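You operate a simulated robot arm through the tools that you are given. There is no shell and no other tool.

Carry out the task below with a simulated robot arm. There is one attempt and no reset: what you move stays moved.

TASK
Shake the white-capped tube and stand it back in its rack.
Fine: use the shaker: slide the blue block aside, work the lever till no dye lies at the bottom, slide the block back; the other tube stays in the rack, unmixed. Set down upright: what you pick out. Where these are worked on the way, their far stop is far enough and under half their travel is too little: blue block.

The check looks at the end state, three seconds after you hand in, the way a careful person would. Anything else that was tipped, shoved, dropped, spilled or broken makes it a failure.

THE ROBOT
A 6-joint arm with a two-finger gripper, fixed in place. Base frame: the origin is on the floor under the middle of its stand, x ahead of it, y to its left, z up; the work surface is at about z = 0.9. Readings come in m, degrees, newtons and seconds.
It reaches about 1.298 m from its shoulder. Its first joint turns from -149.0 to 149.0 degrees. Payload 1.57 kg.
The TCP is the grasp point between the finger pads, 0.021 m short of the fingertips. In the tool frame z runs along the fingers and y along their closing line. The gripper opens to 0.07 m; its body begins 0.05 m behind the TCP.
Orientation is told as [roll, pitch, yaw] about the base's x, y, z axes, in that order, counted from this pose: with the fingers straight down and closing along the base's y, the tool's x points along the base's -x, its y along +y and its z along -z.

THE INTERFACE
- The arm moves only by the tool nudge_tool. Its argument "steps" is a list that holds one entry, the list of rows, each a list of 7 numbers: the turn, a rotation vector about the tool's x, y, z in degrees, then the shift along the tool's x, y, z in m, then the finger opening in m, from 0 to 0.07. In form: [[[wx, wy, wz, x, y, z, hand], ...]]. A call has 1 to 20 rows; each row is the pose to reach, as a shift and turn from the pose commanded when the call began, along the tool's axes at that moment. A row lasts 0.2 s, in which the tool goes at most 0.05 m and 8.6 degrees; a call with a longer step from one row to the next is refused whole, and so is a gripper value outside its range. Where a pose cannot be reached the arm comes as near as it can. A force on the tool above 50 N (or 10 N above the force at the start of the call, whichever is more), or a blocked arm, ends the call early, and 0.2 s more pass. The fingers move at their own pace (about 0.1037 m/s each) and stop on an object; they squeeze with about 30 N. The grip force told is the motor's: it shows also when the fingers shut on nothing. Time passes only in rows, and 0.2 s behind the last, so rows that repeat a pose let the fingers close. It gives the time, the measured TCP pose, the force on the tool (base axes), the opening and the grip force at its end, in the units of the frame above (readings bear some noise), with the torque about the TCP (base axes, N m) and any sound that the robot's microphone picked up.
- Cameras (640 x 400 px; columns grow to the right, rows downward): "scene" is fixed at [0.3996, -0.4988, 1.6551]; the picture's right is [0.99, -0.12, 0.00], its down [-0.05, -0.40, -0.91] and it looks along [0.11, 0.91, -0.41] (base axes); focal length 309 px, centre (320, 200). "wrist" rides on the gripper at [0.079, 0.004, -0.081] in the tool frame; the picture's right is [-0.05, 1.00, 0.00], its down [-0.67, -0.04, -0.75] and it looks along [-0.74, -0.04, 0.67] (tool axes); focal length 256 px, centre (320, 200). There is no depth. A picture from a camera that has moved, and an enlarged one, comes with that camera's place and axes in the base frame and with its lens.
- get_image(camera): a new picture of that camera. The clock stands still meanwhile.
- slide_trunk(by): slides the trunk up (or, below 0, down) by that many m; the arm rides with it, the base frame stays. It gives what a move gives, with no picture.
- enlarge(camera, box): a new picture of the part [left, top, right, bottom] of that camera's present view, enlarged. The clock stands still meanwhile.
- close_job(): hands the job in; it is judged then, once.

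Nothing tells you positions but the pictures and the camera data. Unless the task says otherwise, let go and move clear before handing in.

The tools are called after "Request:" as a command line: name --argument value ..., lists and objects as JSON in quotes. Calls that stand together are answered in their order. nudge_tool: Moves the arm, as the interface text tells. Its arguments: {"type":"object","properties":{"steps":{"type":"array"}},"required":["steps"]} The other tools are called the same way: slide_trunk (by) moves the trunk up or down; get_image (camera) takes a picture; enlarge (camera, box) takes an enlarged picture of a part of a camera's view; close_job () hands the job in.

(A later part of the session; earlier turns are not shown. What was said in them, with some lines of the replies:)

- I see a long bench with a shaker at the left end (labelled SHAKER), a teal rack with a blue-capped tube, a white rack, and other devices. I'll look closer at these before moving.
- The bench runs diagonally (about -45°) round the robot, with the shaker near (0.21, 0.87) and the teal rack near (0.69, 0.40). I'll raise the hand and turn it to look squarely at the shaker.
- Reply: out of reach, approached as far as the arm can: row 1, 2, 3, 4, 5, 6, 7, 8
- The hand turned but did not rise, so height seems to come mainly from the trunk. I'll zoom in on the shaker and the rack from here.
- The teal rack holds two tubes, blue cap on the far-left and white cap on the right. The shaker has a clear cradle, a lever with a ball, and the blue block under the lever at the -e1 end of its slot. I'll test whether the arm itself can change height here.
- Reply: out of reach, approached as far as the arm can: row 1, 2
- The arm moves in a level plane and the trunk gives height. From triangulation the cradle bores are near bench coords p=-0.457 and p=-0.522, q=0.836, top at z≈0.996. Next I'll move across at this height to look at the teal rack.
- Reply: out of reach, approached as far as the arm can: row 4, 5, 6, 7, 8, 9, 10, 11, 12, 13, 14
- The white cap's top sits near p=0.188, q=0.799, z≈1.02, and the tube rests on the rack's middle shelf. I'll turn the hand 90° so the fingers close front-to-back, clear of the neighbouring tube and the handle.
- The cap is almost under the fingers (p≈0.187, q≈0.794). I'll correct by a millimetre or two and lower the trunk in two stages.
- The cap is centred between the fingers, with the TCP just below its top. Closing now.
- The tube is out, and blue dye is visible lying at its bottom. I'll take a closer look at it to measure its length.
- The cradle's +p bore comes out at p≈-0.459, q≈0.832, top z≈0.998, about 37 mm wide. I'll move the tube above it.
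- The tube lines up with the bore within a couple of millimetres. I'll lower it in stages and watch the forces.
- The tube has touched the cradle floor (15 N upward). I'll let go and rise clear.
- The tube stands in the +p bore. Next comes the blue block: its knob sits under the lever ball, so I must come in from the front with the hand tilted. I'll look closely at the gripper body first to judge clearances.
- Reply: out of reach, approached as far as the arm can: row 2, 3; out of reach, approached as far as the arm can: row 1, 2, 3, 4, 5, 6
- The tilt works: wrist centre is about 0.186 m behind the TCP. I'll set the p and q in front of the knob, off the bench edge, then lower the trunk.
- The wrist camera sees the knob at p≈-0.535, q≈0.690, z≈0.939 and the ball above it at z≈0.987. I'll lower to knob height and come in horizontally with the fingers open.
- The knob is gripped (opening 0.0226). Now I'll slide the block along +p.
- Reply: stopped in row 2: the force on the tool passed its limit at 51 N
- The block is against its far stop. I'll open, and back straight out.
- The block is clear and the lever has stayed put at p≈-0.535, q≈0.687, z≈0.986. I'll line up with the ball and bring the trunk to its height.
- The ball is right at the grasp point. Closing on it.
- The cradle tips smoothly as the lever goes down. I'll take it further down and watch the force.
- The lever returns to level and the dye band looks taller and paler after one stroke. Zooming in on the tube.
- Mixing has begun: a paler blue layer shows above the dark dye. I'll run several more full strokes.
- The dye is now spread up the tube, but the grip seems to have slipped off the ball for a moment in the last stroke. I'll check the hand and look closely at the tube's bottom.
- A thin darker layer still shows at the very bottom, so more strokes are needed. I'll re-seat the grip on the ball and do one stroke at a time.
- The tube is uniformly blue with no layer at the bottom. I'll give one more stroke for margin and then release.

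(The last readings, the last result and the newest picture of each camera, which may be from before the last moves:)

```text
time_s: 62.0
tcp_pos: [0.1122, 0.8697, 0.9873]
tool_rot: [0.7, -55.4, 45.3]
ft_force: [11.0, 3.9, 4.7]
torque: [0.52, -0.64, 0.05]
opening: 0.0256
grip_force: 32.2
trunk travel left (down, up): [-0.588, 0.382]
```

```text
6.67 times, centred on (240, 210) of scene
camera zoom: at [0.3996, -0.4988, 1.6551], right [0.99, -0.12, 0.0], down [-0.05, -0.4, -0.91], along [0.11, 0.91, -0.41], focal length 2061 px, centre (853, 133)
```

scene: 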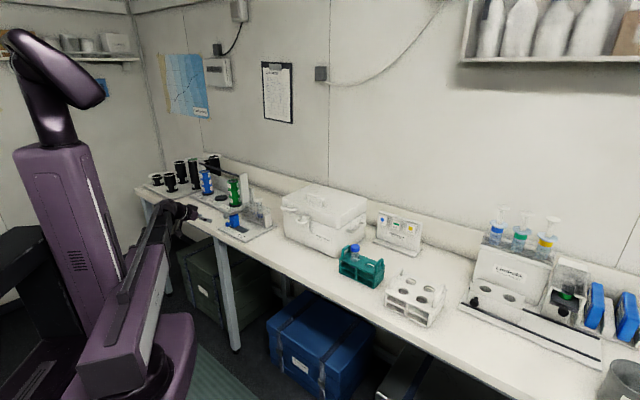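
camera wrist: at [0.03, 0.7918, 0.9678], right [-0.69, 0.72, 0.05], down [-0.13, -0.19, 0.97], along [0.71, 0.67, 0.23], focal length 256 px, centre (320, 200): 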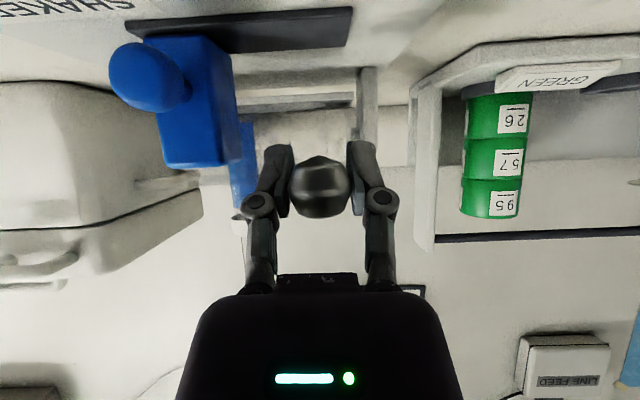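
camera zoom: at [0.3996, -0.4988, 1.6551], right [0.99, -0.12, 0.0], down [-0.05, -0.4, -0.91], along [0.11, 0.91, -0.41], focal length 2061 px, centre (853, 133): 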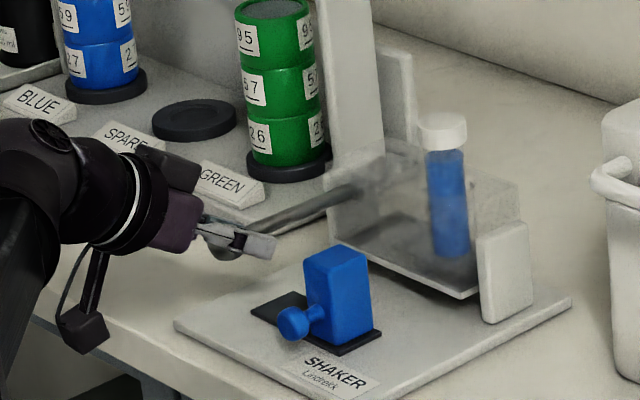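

The tube is evenly mixed. I'll let go of the ball, back out, and check that the lever has come to rest level.

Request:
nudge_tool --steps '[[[0, 0, 0, 0, 0, 0, 0.04], [0, 0, 0, 0, 0, 0, 0.05], [0, 0, 0, 0, 0, 0, 0.05], [0, 0, 0, 0.0172, 0, -0.0246, 0.05], [0, 0, 0, 0.0401, 0, -0.0573, 0.06], [0, 0, 0, 0.0631, 0, -0.0901, 0.07], [0, 0, 0, 0.086, 0, -0.1229, 0.07], [0, 0, 0, 0.086, 0, -0.1229, 0.07]]]'

Request:
get_image --camera "wrist"

Request:
enlarge --camera "scene" --box '[200, 180, 280, 240]'

```text
time_s: 63.8
tcp_pos: [0.005, 0.7611, 0.9866]
tool_rot: [0.8, -55.1, 45.0]
ft_force: [0.4, -0.6, 0.7]
torque: [0.04, -0.02, -0.02]
opening: 0.0698
grip_force: 0.1
trunk travel left (down, up): [-0.588, 0.382]
```

```text
taken
camera wrist: at [-0.0764, 0.6831, 0.9687], right [-0.69, 0.72, 0.05], down [-0.13, -0.19, 0.97], along [0.71, 0.67, 0.23], focal length 256 px, centre (320, 200)
```

wrist: 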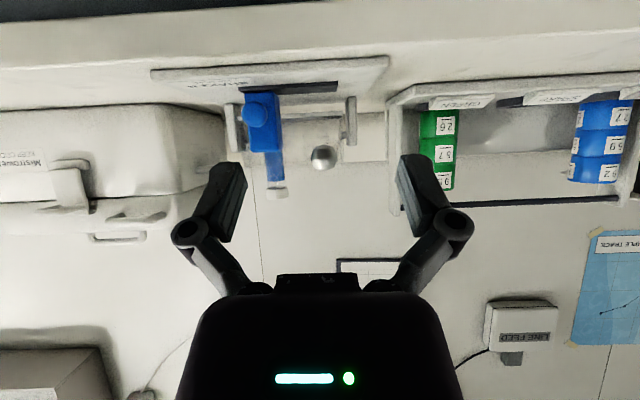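

```text
6.67 times, centred on (240, 210) of scene
camera zoom: at [0.3996, -0.4988, 1.6551], right [0.99, -0.12, 0.0], down [-0.05, -0.4, -0.91], along [0.11, 0.91, -0.41], focal length 2061 px, centre (853, 133)
```

zoom: 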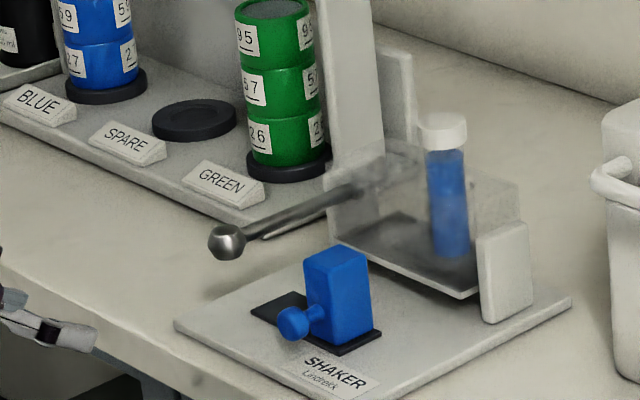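

The lever is level again. Next I'll return to the knob and slide the block back under the lever.

Request:
nudge_tool --steps '[[[0, 0, 0, 0, -0.033, 0, 0.07], [0, 0, 0, 0, -0.065, 0, 0.07], [0, 0, 0, 0, -0.065, 0, 0.07]]]'

Request:
slide_trunk --by -0.043

Request:
get_image --camera "wrist"

```text
time_s: 64.6
tcp_pos: [0.0523, 0.7146, 0.9861]
tool_rot: [0.8, -55.0, 45.1]
ft_force: [0.1, 1.2, 0.2]
torque: [0.04, 0.02, -0.01]
opening: 0.0701
grip_force: 0.1
trunk travel left (down, up): [-0.588, 0.382]
```

```text
time_s: 65.5
tcp_pos: [0.0525, 0.716, 0.9428]
tool_rot: [0.8, -55.1, 45.0]
ft_force: [0.2, -0.2, -0.2]
torque: [0.03, -0.02, -0.01]
opening: 0.07
grip_force: 0.1
trunk travel left (down, up): [-0.545, 0.425]
```

```text
taken
camera wrist: at [-0.0302, 0.6381, 0.9257], right [-0.69, 0.72, 0.05], down [-0.13, -0.19, 0.97], along [0.71, 0.67, 0.23], focal length 256 px, centre (320, 200)
```

wrist: 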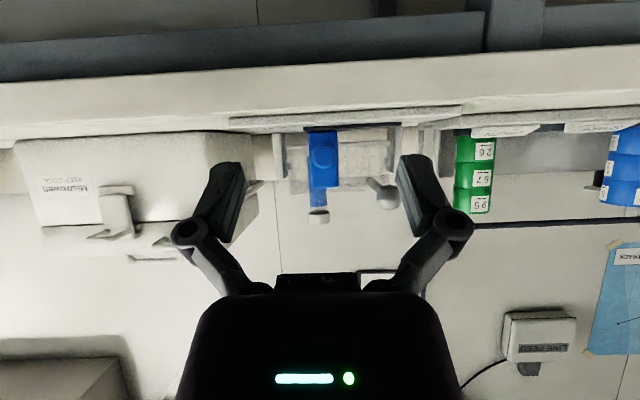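

Request:
nudge_tool --steps '[[[0, 0, 0, -0.0258, 0, 0.0369, 0.07], [0, 0, 0, -0.0516, 0, 0.0737, 0.07], [0, 0, 0, -0.0717, 0, 0.1024, 0.07], [0, 0, 0, -0.0815, 0, 0.1163, 0.07], [0, 0, 0, -0.0815, 0, 0.1163, 0.07]]]'

Request:
get_image --camera "wrist"

```text
time_s: 66.7
tcp_pos: [0.1513, 0.8159, 0.9418]
tool_rot: [0.8, -55.0, 45.0]
ft_force: [-0.2, 0.3, -0.1]
torque: [0.03, 0.0, -0.02]
opening: 0.0703
grip_force: 0.2
trunk travel left (down, up): [-0.545, 0.425]
```

```text
taken
camera wrist: at [0.0696, 0.7396, 0.9256], right [-0.69, 0.72, 0.05], down [-0.13, -0.19, 0.97], along [0.71, 0.67, 0.23], focal length 256 px, centre (320, 200)
```

wrist: 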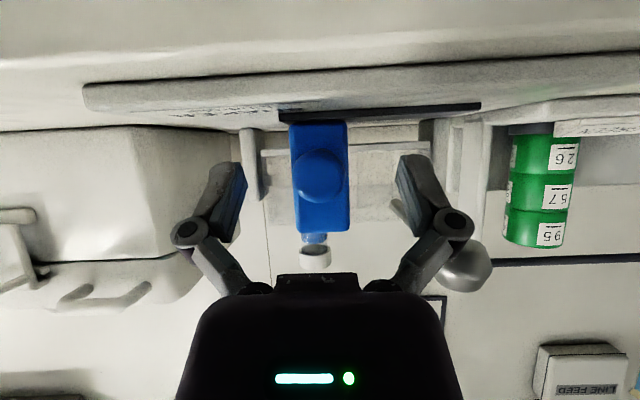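

Request:
nudge_tool --steps '[[[0, 0, 0, 0, 0, 0, 0.05], [0, 0, 0, 0, 0, 0, 0.03], [0, 0, 0, 0, 0, 0, 0.015], [0, 0, 0, 0, 0, 0, 0.015]]]'

Request:
nudge_tool --steps '[[[0, 0, 0, 0, 0.012, 0, 0.015], [0, 0, 0, 0, 0.024, 0, 0.015], [0, 0, 0, 0, 0.036, 0, 0.015], [0, 0, 0, 0, 0.048, 0, 0.015], [0, 0, 0, 0, 0.06, 0, 0.015]]]'

Request:
enlarge --camera "scene" --box '[200, 190, 270, 245]'

Request:
get_image --camera "wrist"

```text
time_s: 67.7
tcp_pos: [0.1518, 0.8163, 0.9433]
tool_rot: [0.7, -55.1, 45.0]
ft_force: [-0.7, 0.1, 0.8]
torque: [-0.03, 0.0, 0.02]
opening: 0.0224
grip_force: 32.8
trunk travel left (down, up): [-0.545, 0.425]
```

```text
time_s: 68.9
tcp_pos: [0.1093, 0.8599, 0.9439]
tool_rot: [0.7, -55.2, 45.0]
ft_force: [1.9, 3.9, 1.6]
torque: [-0.26, 0.19, -0.07]
opening: 0.0226
grip_force: 32.3
trunk travel left (down, up): [-0.545, 0.425]
```

```text
7.27 times, centred on (235, 218) of scene
camera zoom: at [0.3996, -0.4988, 1.6551], right [0.99, -0.12, 0.0], down [-0.05, -0.4, -0.91], along [0.11, 0.91, -0.41], focal length 2249 px, centre (938, 73)
```

zoom: 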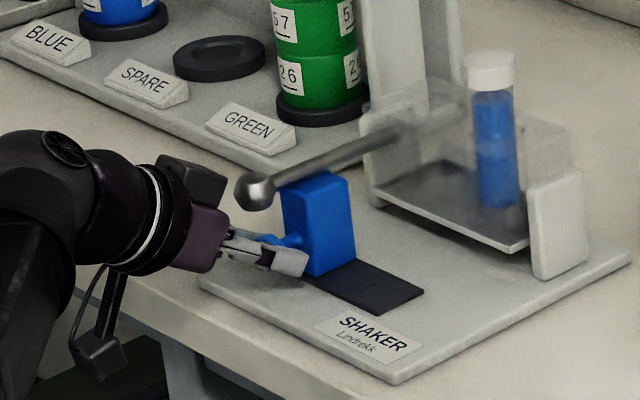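

```text
taken
camera wrist: at [0.0261, 0.7825, 0.9256], right [-0.69, 0.72, 0.05], down [-0.13, -0.2, 0.97], along [0.71, 0.67, 0.23], focal length 256 px, centre (320, 200)
```

wrist: 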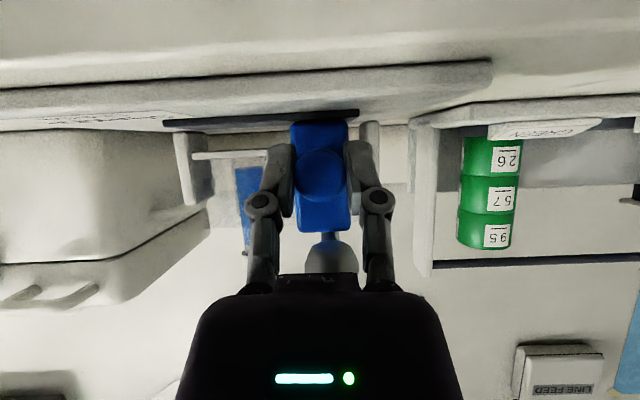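

Request:
nudge_tool --steps '[[[0, 0, 0, 0, 0.003, 0, 0.015], [0, 0, 0, 0, 0.0055, 0, 0.015]]]'

Request:
enlarge --camera "scene" --box '[215, 200, 255, 235]'

```text
time_s: 69.5
tcp_pos: [0.1068, 0.8628, 0.9441]
tool_rot: [0.7, -55.2, 44.9]
ft_force: [9.6, -0.2, -1.5]
torque: [0.39, -0.47, -0.01]
opening: 0.0225
grip_force: 32.0
trunk travel left (down, up): [-0.545, 0.425]
```

```text
11.43 times, centred on (235, 218) of scene
camera zoom: at [0.3996, -0.4988, 1.6551], right [0.99, -0.12, 0.0], down [-0.05, -0.4, -0.91], along [0.11, 0.91, -0.41], focal length 3534 px, centre (1291, 0)
```

zoom: 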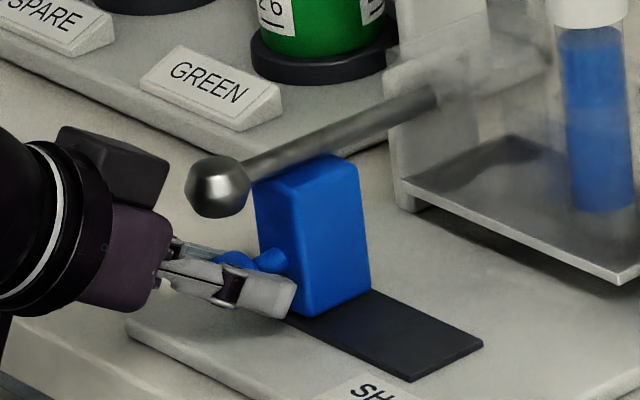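

Request:
nudge_tool --steps '[[[0, 0, 0, 0, 0.002, 0, 0.015], [0, 0, 0, 0, 0.004, 0, 0.015]]]'

Request:
enlarge --camera "scene" --box '[215, 200, 255, 235]'

```text
time_s: 70.1
tcp_pos: [0.1046, 0.8632, 0.9421]
tool_rot: [0.8, -55.0, 44.8]
ft_force: [24.2, -20.6, -10.3]
torque: [0.32, -0.43, -0.27]
opening: 0.0225
grip_force: 31.7
trunk travel left (down, up): [-0.545, 0.425]
```

```text
11.43 times, centred on (235, 218) of scene
camera zoom: at [0.3996, -0.4988, 1.6551], right [0.99, -0.12, 0.0], down [-0.05, -0.4, -0.91], along [0.11, 0.91, -0.41], focal length 3534 px, centre (1291, 0)
```

zoom: 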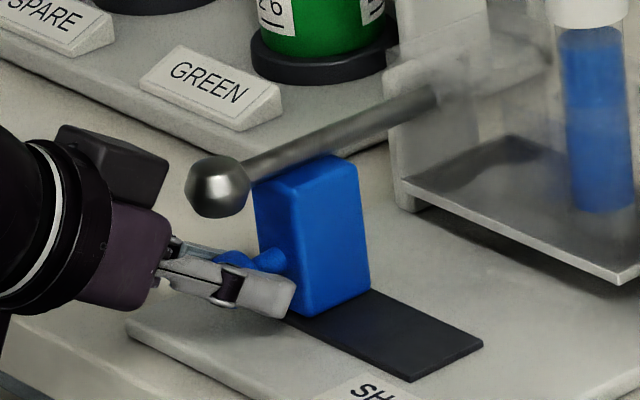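

The block is back against its home stop under the lever. Releasing the knob and backing out.

Request:
nudge_tool --steps '[[[0, 0, 0, 0, -0.003, 0, 0.015], [0, 0, 0, 0, -0.003, 0, 0.04], [0, 0, 0, 0, -0.003, 0, 0.06], [0, 0, 0, 0, -0.003, 0, 0.07], [0, 0, 0, 0.0172, -0.003, -0.0246, 0.07], [0, 0, 0, 0.0401, -0.003, -0.0573, 0.07], [0, 0, 0, 0.0631, -0.003, -0.0901, 0.07], [0, 0, 0, 0.086, -0.003, -0.1229, 0.07], [0, 0, 0, 0.086, -0.003, -0.1229, 0.07]]]'

Request:
slide_trunk --by 0.3

Request:
enlarge --camera "scene" --box '[200, 180, 280, 240]'

```text
time_s: 72.1
tcp_pos: [-0.0003, 0.7545, 0.9422]
tool_rot: [0.8, -55.0, 45.0]
ft_force: [0.1, 0.5, -0.9]
torque: [-0.01, -0.01, 0.04]
opening: 0.0701
grip_force: 0.0
trunk travel left (down, up): [-0.545, 0.425]
```

```text
time_s: 75.1
tcp_pos: [0.0002, 0.755, 1.243]
tool_rot: [0.8, -55.2, 45.0]
ft_force: [-0.4, -0.2, -0.1]
torque: [-0.02, -0.01, 0.02]
opening: 0.0699
grip_force: 0.1
trunk travel left (down, up): [-0.845, 0.125]
```

```text
6.67 times, centred on (240, 210) of scene
camera zoom: at [0.3996, -0.4988, 1.6551], right [0.99, -0.12, 0.0], down [-0.05, -0.4, -0.91], along [0.11, 0.91, -0.41], focal length 2061 px, centre (853, 133)
```

zoom: 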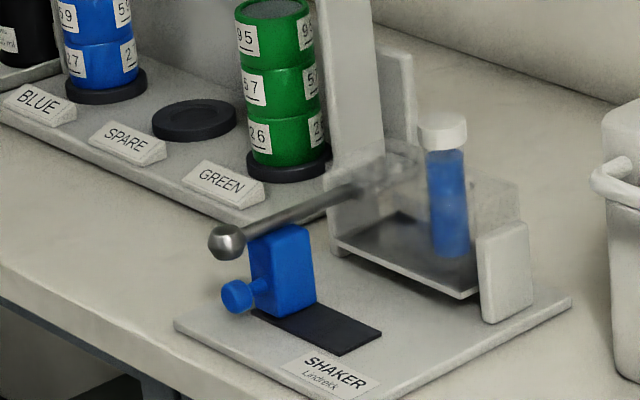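

Shaker is restored: block home, lever level, tube evenly blue. I'll bring the hand back to straight down.

Request:
nudge_tool --steps '[[[0.1, 7.8, 0.05, 0, 0, 0, 0.07], [0.2, 15.7, 0.1, 0, 0, 0, 0.07], [0.3, 23.6, 0.16, 0, 0, 0, 0.07], [0.42, 31.4, 0.22, 0, 0, 0, 0.07], [0.53, 39.3, 0.27, 0, 0, 0, 0.07], [0.63, 47.1, 0.33, 0, 0, 0, 0.07], [0.74, 55.0, 0.38, 0, 0, 0, 0.07], [0.74, 55.0, 0.38, 0, 0, 0, 0.07]]]'

Request:
get_image --camera "wrist"

```text
time_s: 76.9
tcp_pos: [-0.0, 0.7551, 1.1641]
tool_rot: [0.0, 0.0, 45.0]
ft_force: [-0.1, -0.2, 0.8]
torque: [-0.01, -0.05, -0.02]
opening: 0.0701
grip_force: 0.0
out of reach, approached as far as the arm can: row 1, 2, 3, 4, 5, 6, 7, 8
trunk travel left (down, up): [-0.845, 0.125]
```

```text
taken
camera wrist: at [-0.0593, 0.701, 1.2459], right [-0.67, 0.74, 0.0], down [0.5, 0.45, 0.74], along [0.55, 0.5, -0.67], focal length 256 px, centre (320, 200)
```

wrist: 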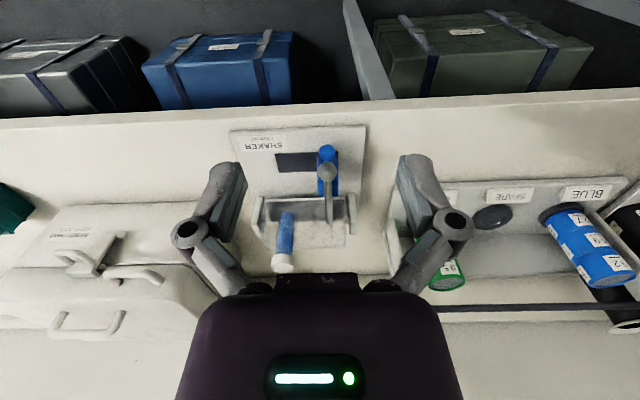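

Request:
nudge_tool --steps '[[[0, 0, 0, -0.042, -0.012, 0, 0.07], [0, 0, 0, -0.084, -0.024, 0, 0.07], [0, 0, 0, -0.126, -0.036, 0, 0.07], [0, 0, 0, -0.168, -0.048, 0, 0.07], [0, 0, 0, -0.21, -0.06, 0, 0.07], [0, 0, 0, -0.252, -0.07, 0, 0.07], [0, 0, 0, -0.2975, -0.0759, 0, 0.07], [0, 0, 0, -0.2975, -0.0759, 0, 0.07]]]'

Request:
get_image --camera "wrist"

Request:
enlarge --camera "wrist" --box '[250, 0, 400, 110]'

Request:
enlarge --camera "scene" --box '[225, 150, 285, 225]'

```text
time_s: 78.7
tcp_pos: [0.2642, 0.9106, 1.1642]
tool_rot: [-0.1, -0.2, 45.0]
ft_force: [-0.7, 0.1, 1.3]
torque: [0.03, 0.01, -0.02]
opening: 0.0701
grip_force: 0.1
trunk travel left (down, up): [-0.845, 0.125]
```

```text
taken
camera wrist: at [0.2036, 0.8571, 1.2461], right [-0.67, 0.74, 0.0], down [0.49, 0.45, 0.75], along [0.55, 0.5, -0.67], focal length 256 px, centre (320, 200)
```

wrist: 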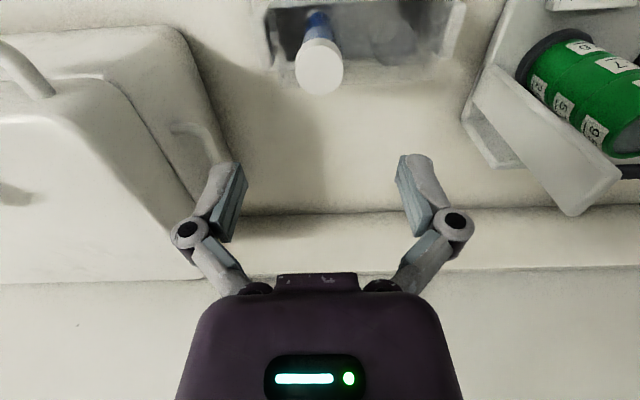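

```text
3.64 times, centred on (325, 55) of wrist
camera zoom: at [0.2036, 0.8571, 1.2461], right [-0.67, 0.74, 0.0], down [0.49, 0.45, 0.75], along [0.55, 0.5, -0.67], focal length 931 px, centre (302, 727)
```

zoom: 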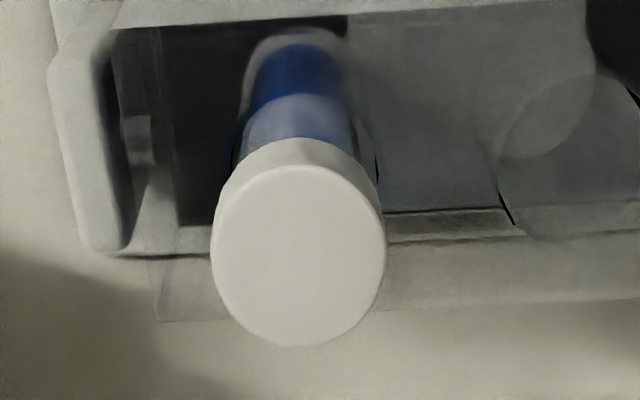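

```text
5.33 times, centred on (255, 188) of scene
camera zoom: at [0.3996, -0.4988, 1.6551], right [0.99, -0.12, 0.0], down [-0.05, -0.4, -0.91], along [0.11, 0.91, -0.41], focal length 1649 px, centre (667, 267)
```

zoom: 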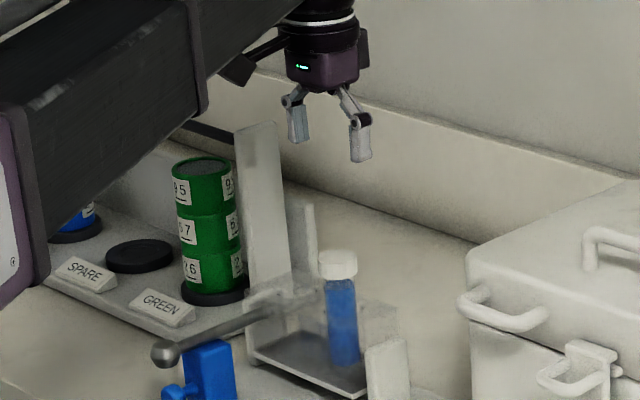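

The cap is at p≈-0.457, q≈0.828, upright in its bore. I'll lower to the same grip height as before and close.

Request:
nudge_tool --steps '[[[0, 0, 0, 0.002, 0, 0, 0.07], [0, 0, 0, 0.002, 0, 0, 0.07]]]'

Request:
slide_trunk --by -0.08

Request:
get_image --camera "wrist"

Request:
slide_trunk --by -0.0405

Request:
get_image --camera "wrist"

Request:
enlarge --camera "scene" --box '[230, 175, 280, 225]'

```text
time_s: 79.3
tcp_pos: [0.2638, 0.91, 1.1641]
tool_rot: [0.1, -0.1, 45.1]
ft_force: [0.0, -0.8, -0.1]
torque: [0.01, 0.01, -0.02]
opening: 0.0701
grip_force: 0.0
trunk travel left (down, up): [-0.845, 0.125]
```

```text
time_s: 80.4
tcp_pos: [0.2635, 0.9101, 1.0836]
tool_rot: [-0.1, -0.2, 45.0]
ft_force: [0.9, -0.6, 0.0]
torque: [0.0, 0.02, 0.01]
opening: 0.07
grip_force: 0.1
trunk travel left (down, up): [-0.765, 0.205]
```

```text
taken
camera wrist: at [0.2026, 0.8563, 1.1658], right [-0.67, 0.74, 0.0], down [0.5, 0.45, 0.75], along [0.55, 0.5, -0.67], focal length 256 px, centre (320, 200)
```

wrist: 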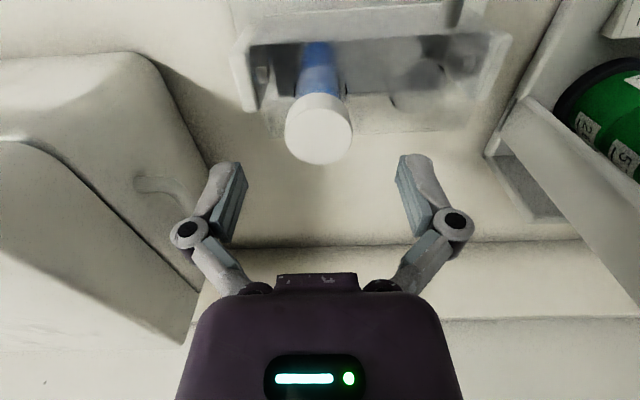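

```text
time_s: 81.3
tcp_pos: [0.2625, 0.9102, 1.0429]
tool_rot: [0.0, -0.2, 44.9]
ft_force: [-0.4, 0.6, 0.9]
torque: [0.0, -0.02, 0.04]
opening: 0.07
grip_force: 0.0
trunk travel left (down, up): [-0.724, 0.246]
```

```text
taken
camera wrist: at [0.2026, 0.8562, 1.1253], right [-0.67, 0.74, 0.0], down [0.5, 0.45, 0.75], along [0.55, 0.5, -0.67], focal length 256 px, centre (320, 200)
```

wrist: 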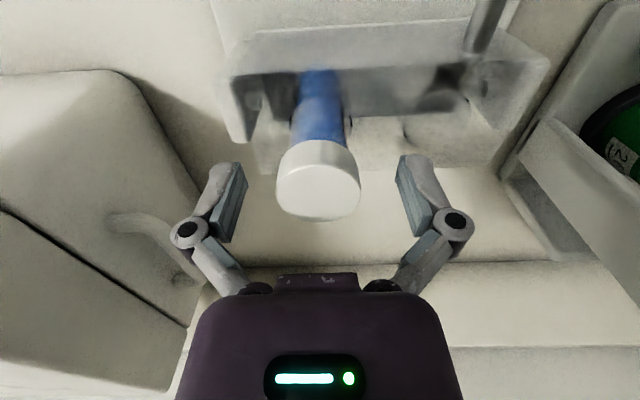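

```text
8.00 times, centred on (255, 200) of scene
camera zoom: at [0.3996, -0.4988, 1.6551], right [0.99, -0.12, 0.0], down [-0.05, -0.4, -0.91], along [0.11, 0.91, -0.41], focal length 2474 px, centre (840, 200)
```

zoom: 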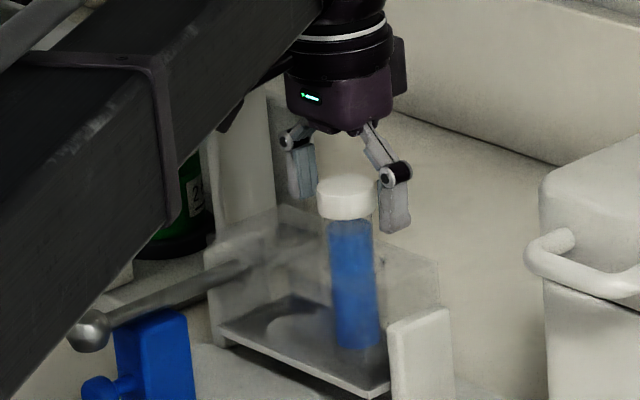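

Request:
nudge_tool --steps '[[[0, 0, 0, 0, 0, 0, 0.02], [0, 0, 0, 0, 0, 0, 0.02], [0, 0, 0, 0, 0, 0, 0.02]]]'

Request:
slide_trunk --by 0.06

Request:
enlarge --camera "scene" --box '[230, 175, 280, 225]'

```text
time_s: 82.1
tcp_pos: [0.2634, 0.9095, 1.0444]
tool_rot: [0.0, -0.2, 45.0]
ft_force: [1.3, -0.6, 5.9]
torque: [-0.09, -0.01, 0.02]
opening: 0.033
grip_force: 30.1
trunk travel left (down, up): [-0.724, 0.246]
```

```text
time_s: 83.1
tcp_pos: [0.2628, 0.9105, 1.1023]
tool_rot: [0.0, -0.2, 45.0]
ft_force: [-0.4, 0.1, -1.0]
torque: [-0.01, -0.01, 0.04]
opening: 0.0329
grip_force: 29.7
trunk travel left (down, up): [-0.784, 0.186]
```

```text
8.00 times, centred on (255, 200) of scene
camera zoom: at [0.3996, -0.4988, 1.6551], right [0.99, -0.12, 0.0], down [-0.05, -0.4, -0.91], along [0.11, 0.91, -0.41], focal length 2474 px, centre (840, 200)
```

zoom: 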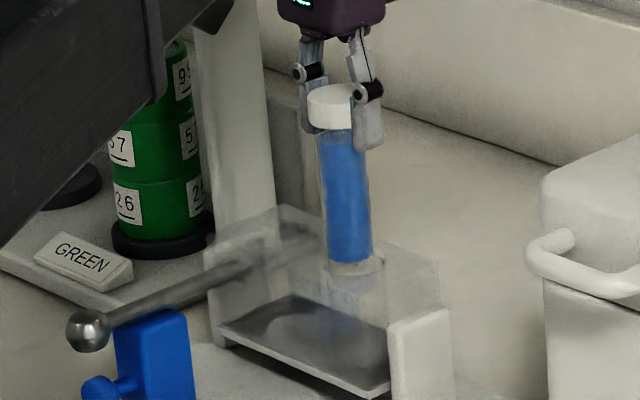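

The evenly blue tube is out of the cradle. I'll raise it high and carry it back in front of the cooler to the rack, turning the hand as before.

Request:
slide_trunk --by 0.175

Request:
nudge_tool --steps '[[[0, 0, 0, 0.045, 0, 0, 0.02], [0, 0, 0, 0.09, 0, 0, 0.02], [0, 0, 0, 0.135, 0, 0, 0.02], [0, 0, 0, 0.18, 0, 0, 0.02], [0, 0, 0, 0.225, 0, 0, 0.02], [0, 0, 6, 0.225, -0.046, 0, 0.02], [0, 0, 12, 0.225, -0.092, 0, 0.02], [0, 0, 18, 0.225, -0.138, 0, 0.02], [0, 0, 24, 0.225, -0.184, 0, 0.02], [0, 0, 30, 0.225, -0.23, 0, 0.02], [0, 0, 36, 0.225, -0.276, 0, 0.02], [0, 0, 42, 0.225, -0.322, 0, 0.02], [0, 0, 48, 0.225, -0.368, 0, 0.02], [0, 0, 55, 0.225, -0.414, 0, 0.02], [0, 0, 62, 0.225, -0.46, 0, 0.02], [0, 0, 69, 0.225, -0.506, 0, 0.02], [0, 0, 76, 0.225, -0.552, 0, 0.02], [0, 0, 83, 0.225, -0.598, 0, 0.02], [0, 0, 90, 0.225, -0.646, 0, 0.02], [0, 0, 90, 0.225, -0.646, 0, 0.02]]]'

Request:
get_image --camera "wrist"

Request:
get_image --camera "scene"

```text
time_s: 85.0
tcp_pos: [0.2633, 0.9102, 1.2773]
tool_rot: [-0.1, 0.0, 45.0]
ft_force: [0.3, 0.5, -0.4]
torque: [0.05, 0.01, -0.02]
opening: 0.0329
grip_force: 30.4
trunk travel left (down, up): [-0.959, 0.011]
```

```text
time_s: 89.2
tcp_pos: [0.5594, 0.2934, 1.277]
tool_rot: [0.0, 0.1, -45.1]
ft_force: [-0.3, -0.2, -1.2]
torque: [0.01, -0.03, 0.03]
opening: 0.033
grip_force: 30.2
trunk travel left (down, up): [-0.959, 0.011]
```

```text
taken
camera wrist: at [0.5058, 0.3529, 1.3604], right [0.74, 0.67, 0.0], down [0.44, -0.5, 0.75], along [0.5, -0.55, -0.67], focal length 256 px, centre (320, 200)
```

wrist: 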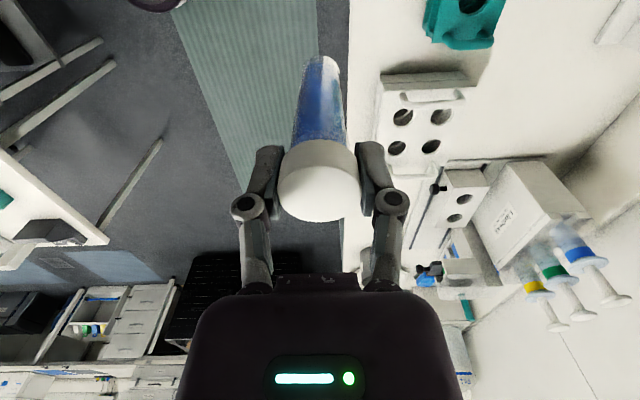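

```text
taken
```

scene: 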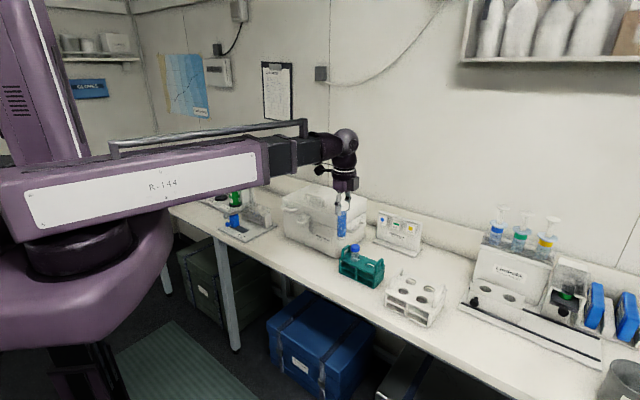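

Request:
nudge_tool --steps '[[[0, 0, 0, 0, 0.045, 0, 0.02], [0, 0, 0, 0, 0.09, 0, 0.02], [0, 0, 0, 0, 0.135, 0, 0.02], [0, 0, 0, 0, 0.175, 0, 0.02], [0, 0, 0, 0, 0.1915, 0, 0.02], [0, 0, 0, 0, 0.1915, 0, 0.02]]]'

Request:
slide_trunk --by -0.165

Request:
get_image --camera "wrist"

Request:
enlarge --camera "scene" --box '[335, 205, 405, 290]'

```text
time_s: 90.6
tcp_pos: [0.6948, 0.4286, 1.2778]
tool_rot: [0.2, 0.0, -45.0]
ft_force: [-0.6, 0.6, -0.8]
torque: [0.01, -0.01, -0.02]
opening: 0.0332
grip_force: 29.9
trunk travel left (down, up): [-0.959, 0.011]
```

```text
time_s: 92.5
tcp_pos: [0.6946, 0.4282, 1.1127]
tool_rot: [0.1, -0.1, -44.9]
ft_force: [0.2, -0.6, -0.3]
torque: [-0.02, 0.0, 0.03]
opening: 0.0329
grip_force: 29.6
trunk travel left (down, up): [-0.794, 0.176]
```

```text
taken
camera wrist: at [0.6415, 0.4874, 1.1954], right [0.74, 0.67, 0.0], down [0.45, -0.5, 0.74], along [0.5, -0.55, -0.67], focal length 256 px, centre (320, 200)
```

wrist: 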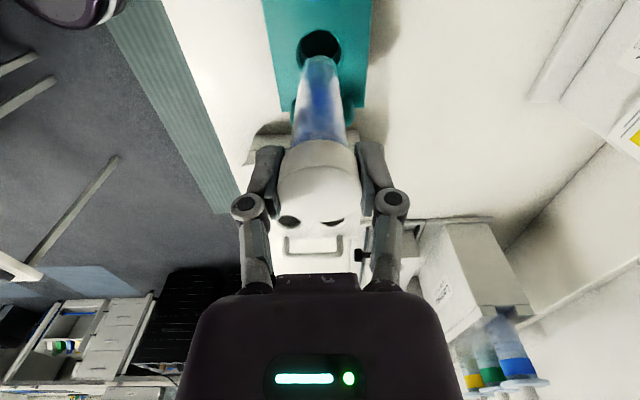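

```text
4.71 times, centred on (370, 248) of scene
camera zoom: at [0.3996, -0.4988, 1.6551], right [0.99, -0.12, 0.0], down [-0.05, -0.4, -0.91], along [0.11, 0.91, -0.41], focal length 1455 px, centre (85, -24)
```

zoom: 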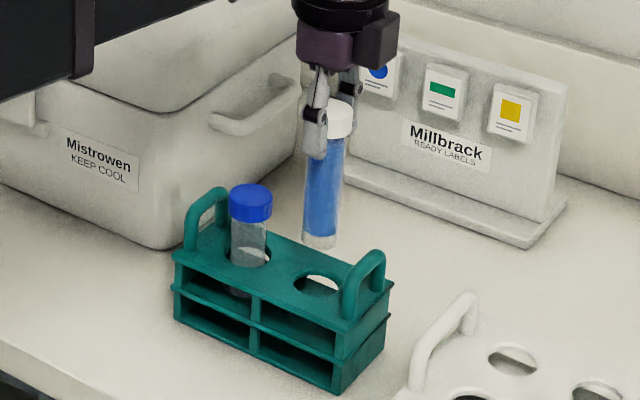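

The tube hangs over its own hole exactly as when it was lifted. Lowering in stages.

Request:
slide_trunk --by -0.045

Request:
enlarge --camera "scene" --box '[340, 225, 400, 285]'

Request:
enlarge --camera "wrist" --box '[240, 0, 400, 120]'

```text
time_s: 93.4
tcp_pos: [0.6955, 0.43, 1.0684]
tool_rot: [0.2, -0.1, -44.9]
ft_force: [-0.1, 0.4, -0.1]
torque: [0.02, 0.02, -0.01]
opening: 0.033
grip_force: 30.1
trunk travel left (down, up): [-0.749, 0.221]
```

```text
6.67 times, centred on (370, 255) of scene
camera zoom: at [0.3996, -0.4988, 1.6551], right [0.99, -0.12, 0.0], down [-0.05, -0.4, -0.91], along [0.11, 0.91, -0.41], focal length 2061 px, centre (-13, -167)
```

zoom: 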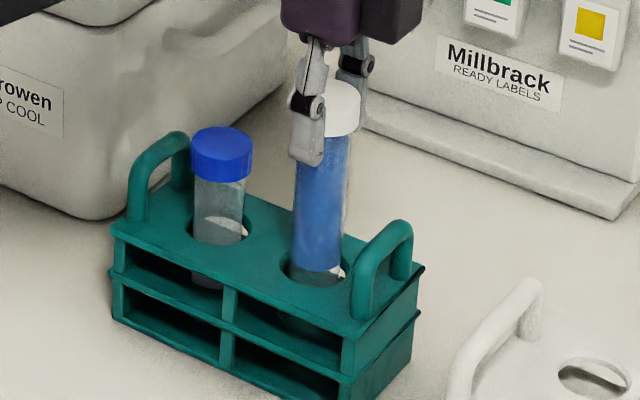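

```text
3.33 times, centred on (320, 60) of wrist
camera zoom: at [0.6415, 0.4873, 1.1504], right [0.74, 0.67, 0.0], down [0.45, -0.5, 0.74], along [0.5, -0.55, -0.67], focal length 853 px, centre (320, 667)
```

zoom: 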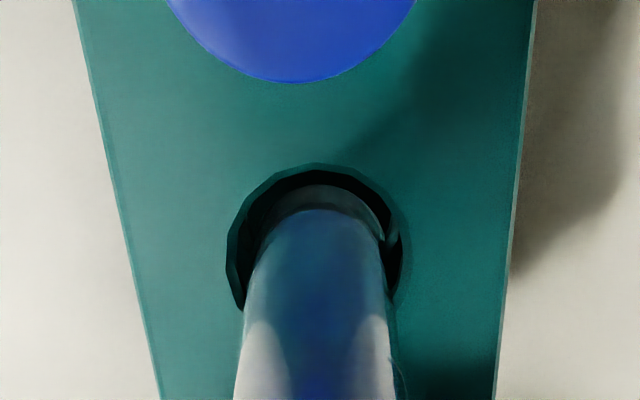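

Request:
slide_trunk --by -0.02

Request:
slide_trunk --by -0.02

Request:
slide_trunk --by -0.008

Request:
enlarge --camera "scene" --box '[340, 225, 400, 285]'

```text
time_s: 94.1
tcp_pos: [0.6953, 0.4281, 1.0476]
tool_rot: [0.0, 0.1, -45.0]
ft_force: [0.0, 0.3, -0.6]
torque: [0.05, -0.01, -0.01]
opening: 0.0331
grip_force: 30.6
trunk travel left (down, up): [-0.729, 0.241]
```

```text
time_s: 94.7
tcp_pos: [0.6965, 0.4283, 1.0287]
tool_rot: [0.1, -0.1, -45.0]
ft_force: [0.7, -0.2, -1.1]
torque: [-0.02, -0.03, -0.02]
opening: 0.0328
grip_force: 29.7
trunk travel left (down, up): [-0.709, 0.261]
```

```text
time_s: 95.3
tcp_pos: [0.6956, 0.4279, 1.0201]
tool_rot: [0.1, -0.1, -45.0]
ft_force: [-0.2, 0.4, -1.5]
torque: [0.03, 0.01, -0.03]
opening: 0.033
grip_force: 29.9
trunk travel left (down, up): [-0.701, 0.269]
```

```text
6.67 times, centred on (370, 255) of scene
camera zoom: at [0.3996, -0.4988, 1.6551], right [0.99, -0.12, 0.0], down [-0.05, -0.4, -0.91], along [0.11, 0.91, -0.41], focal length 2061 px, centre (-13, -167)
```

zoom: 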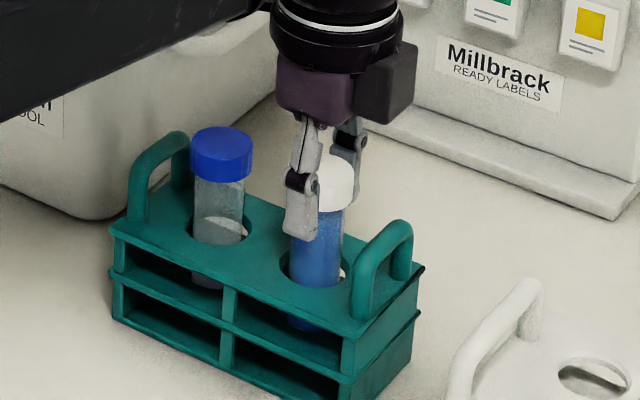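

Request:
slide_trunk --by -0.004

Request:
slide_trunk --by -0.003

```text
time_s: 95.8
tcp_pos: [0.6958, 0.4294, 1.0161]
tool_rot: [0.1, -0.1, -45.0]
ft_force: [-0.1, -0.5, -0.6]
torque: [0.0, -0.03, 0.03]
opening: 0.033
grip_force: 30.6
trunk travel left (down, up): [-0.697, 0.273]
```

```text
time_s: 96.4
tcp_pos: [0.696, 0.4279, 1.0128]
tool_rot: [0.1, 0.0, -45.1]
ft_force: [-0.4, -0.1, -0.9]
torque: [0.01, -0.03, -0.03]
opening: 0.0329
grip_force: 29.5
trunk travel left (down, up): [-0.694, 0.276]
```

Still no contact, just at the original grip height. I'll go on by single millimetres until it touches.

Request:
slide_trunk --by -0.002

Request:
slide_trunk --by -0.0015

```text
time_s: 96.9
tcp_pos: [0.6953, 0.4282, 1.0117]
tool_rot: [0.0, 0.0, -44.9]
ft_force: [2.4, 0.2, 15.4]
torque: [0.06, -0.16, -0.02]
opening: 0.033
grip_force: 30.3
trunk travel left (down, up): [-0.692, 0.278]
```

```text
time_s: 97.4
tcp_pos: [0.6947, 0.4286, 1.0109]
tool_rot: [0.1, 0.0, -44.8]
ft_force: [2.0, 1.2, 19.1]
torque: [0.03, 0.02, -0.03]
opening: 0.033
grip_force: 30.2
trunk travel left (down, up): [-0.691, 0.279]
```

Contact at the expected height, so the tube stands on the rack's floor. Letting go and rising clear.

Request:
nudge_tool --steps '[[[0, 0, 0, 0, 0, 0, 0.045], [0, 0, 0, 0, 0, 0, 0.07], [0, 0, 0, 0, 0, 0, 0.07]]]'

Request:
slide_trunk --by 0.06

Request:
get_image --camera "wrist"

Request:
enlarge --camera "scene" --box '[340, 225, 400, 285]'

```text
time_s: 98.2
tcp_pos: [0.6953, 0.4291, 1.0098]
tool_rot: [0.1, 0.1, -45.0]
ft_force: [-0.4, -0.4, -0.2]
torque: [-0.01, 0.0, -0.01]
opening: 0.07
grip_force: 0.1
trunk travel left (down, up): [-0.691, 0.279]
```

```text
time_s: 99.2
tcp_pos: [0.6958, 0.428, 1.0696]
tool_rot: [0.1, -0.1, -44.9]
ft_force: [-1.0, 0.0, -0.5]
torque: [0.01, 0.0, -0.01]
opening: 0.0702
grip_force: 0.0
trunk travel left (down, up): [-0.751, 0.219]
```

```text
taken
camera wrist: at [0.6416, 0.4875, 1.1517], right [0.74, 0.67, 0.0], down [0.45, -0.5, 0.74], along [0.5, -0.55, -0.67], focal length 256 px, centre (320, 200)
```

wrist: 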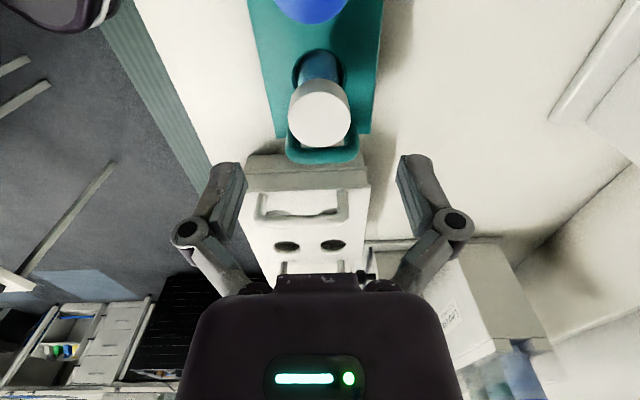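

```text
6.67 times, centred on (370, 255) of scene
camera zoom: at [0.3996, -0.4988, 1.6551], right [0.99, -0.12, 0.0], down [-0.05, -0.4, -0.91], along [0.11, 0.91, -0.41], focal length 2061 px, centre (-13, -167)
```

zoom: 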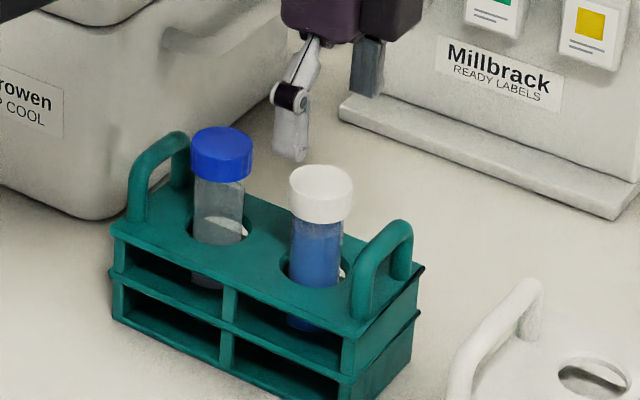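

The white-capped tube stands upright in its hole beside the untouched blue-capped one. I'll rise well clear, retract, and check the whole scene.

Request:
slide_trunk --by 0.16

Request:
nudge_tool --steps '[[[0, 0, 0, 0, -0.045, 0, 0.07], [0, 0, 0, 0, -0.09, 0, 0.07], [0, 0, 0, 0, -0.135, 0, 0.07], [0, 0, 0, 0, -0.18, 0, 0.07], [0, 0, 0, 0, -0.225, 0, 0.07], [0, 0, 0, 0, -0.225, 0, 0.07]]]'

Request:
get_image --camera "scene"

Request:
enlarge --camera "scene" --box '[340, 225, 400, 285]'

Request:
enlarge --camera "scene" --box '[200, 180, 280, 240]'

```text
time_s: 101.0
tcp_pos: [0.695, 0.4285, 1.2294]
tool_rot: [0.0, 0.0, -45.0]
ft_force: [-0.4, 0.7, 0.4]
torque: [-0.01, -0.02, 0.0]
opening: 0.0699
grip_force: 0.2
trunk travel left (down, up): [-0.911, 0.059]
```

```text
time_s: 102.4
tcp_pos: [0.5378, 0.2693, 1.2291]
tool_rot: [0.1, 0.0, -45.0]
ft_force: [0.4, 0.5, -0.5]
torque: [-0.05, 0.02, -0.02]
opening: 0.0702
grip_force: 0.1
trunk travel left (down, up): [-0.911, 0.059]
```

```text
taken
```

scene: 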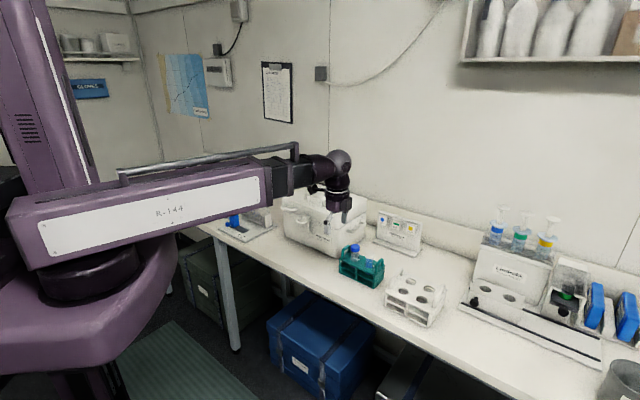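

```text
6.67 times, centred on (370, 255) of scene
camera zoom: at [0.3996, -0.4988, 1.6551], right [0.99, -0.12, 0.0], down [-0.05, -0.4, -0.91], along [0.11, 0.91, -0.41], focal length 2061 px, centre (-13, -167)
```

zoom: 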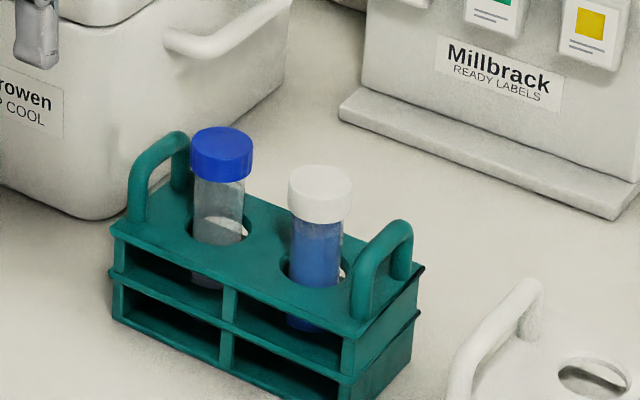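

```text
6.67 times, centred on (240, 210) of scene
camera zoom: at [0.3996, -0.4988, 1.6551], right [0.99, -0.12, 0.0], down [-0.05, -0.4, -0.91], along [0.11, 0.91, -0.41], focal length 2061 px, centre (853, 133)
```

zoom: 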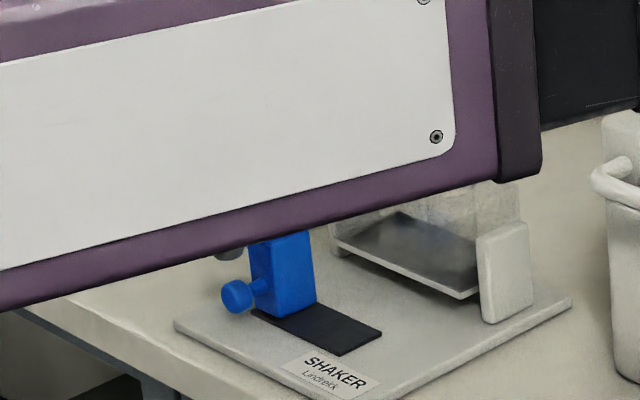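

Everything is in place: the evenly blue white-capped tube is upright in the teal rack, the blue-capped tube is untouched, and the shaker block is back home with the lever level. The hand is clear, so I'm handing in.

Request:
close_job

```text
The job is handed in.
```

The white-capped tube has been shaken and is back upright in its own hole in the teal rack. I've handed the job in; the check's result hasn't come back to me.

- **Mixing:** I worked the lever five or six times. The dye spread evenly through the tube, and no layer showed at the bottom when I lifted it out.
- **Lever grip:** My grip slipped off the lever ball on two of the strokes and caught again on the way up. Nothing was knocked, and the lever came back level.
- **Blue block:** I slid it to its far stop before working the lever, then back against its home stop under the lever.
- **Other tube:** The blue-capped tube stayed in the rack and was not touched.
- **Surroundings:** In the last pictures nothing else looked tipped, moved or spilled. The arm hid part of the area around the shaker in that final view, and the hand was clear of the bench items.
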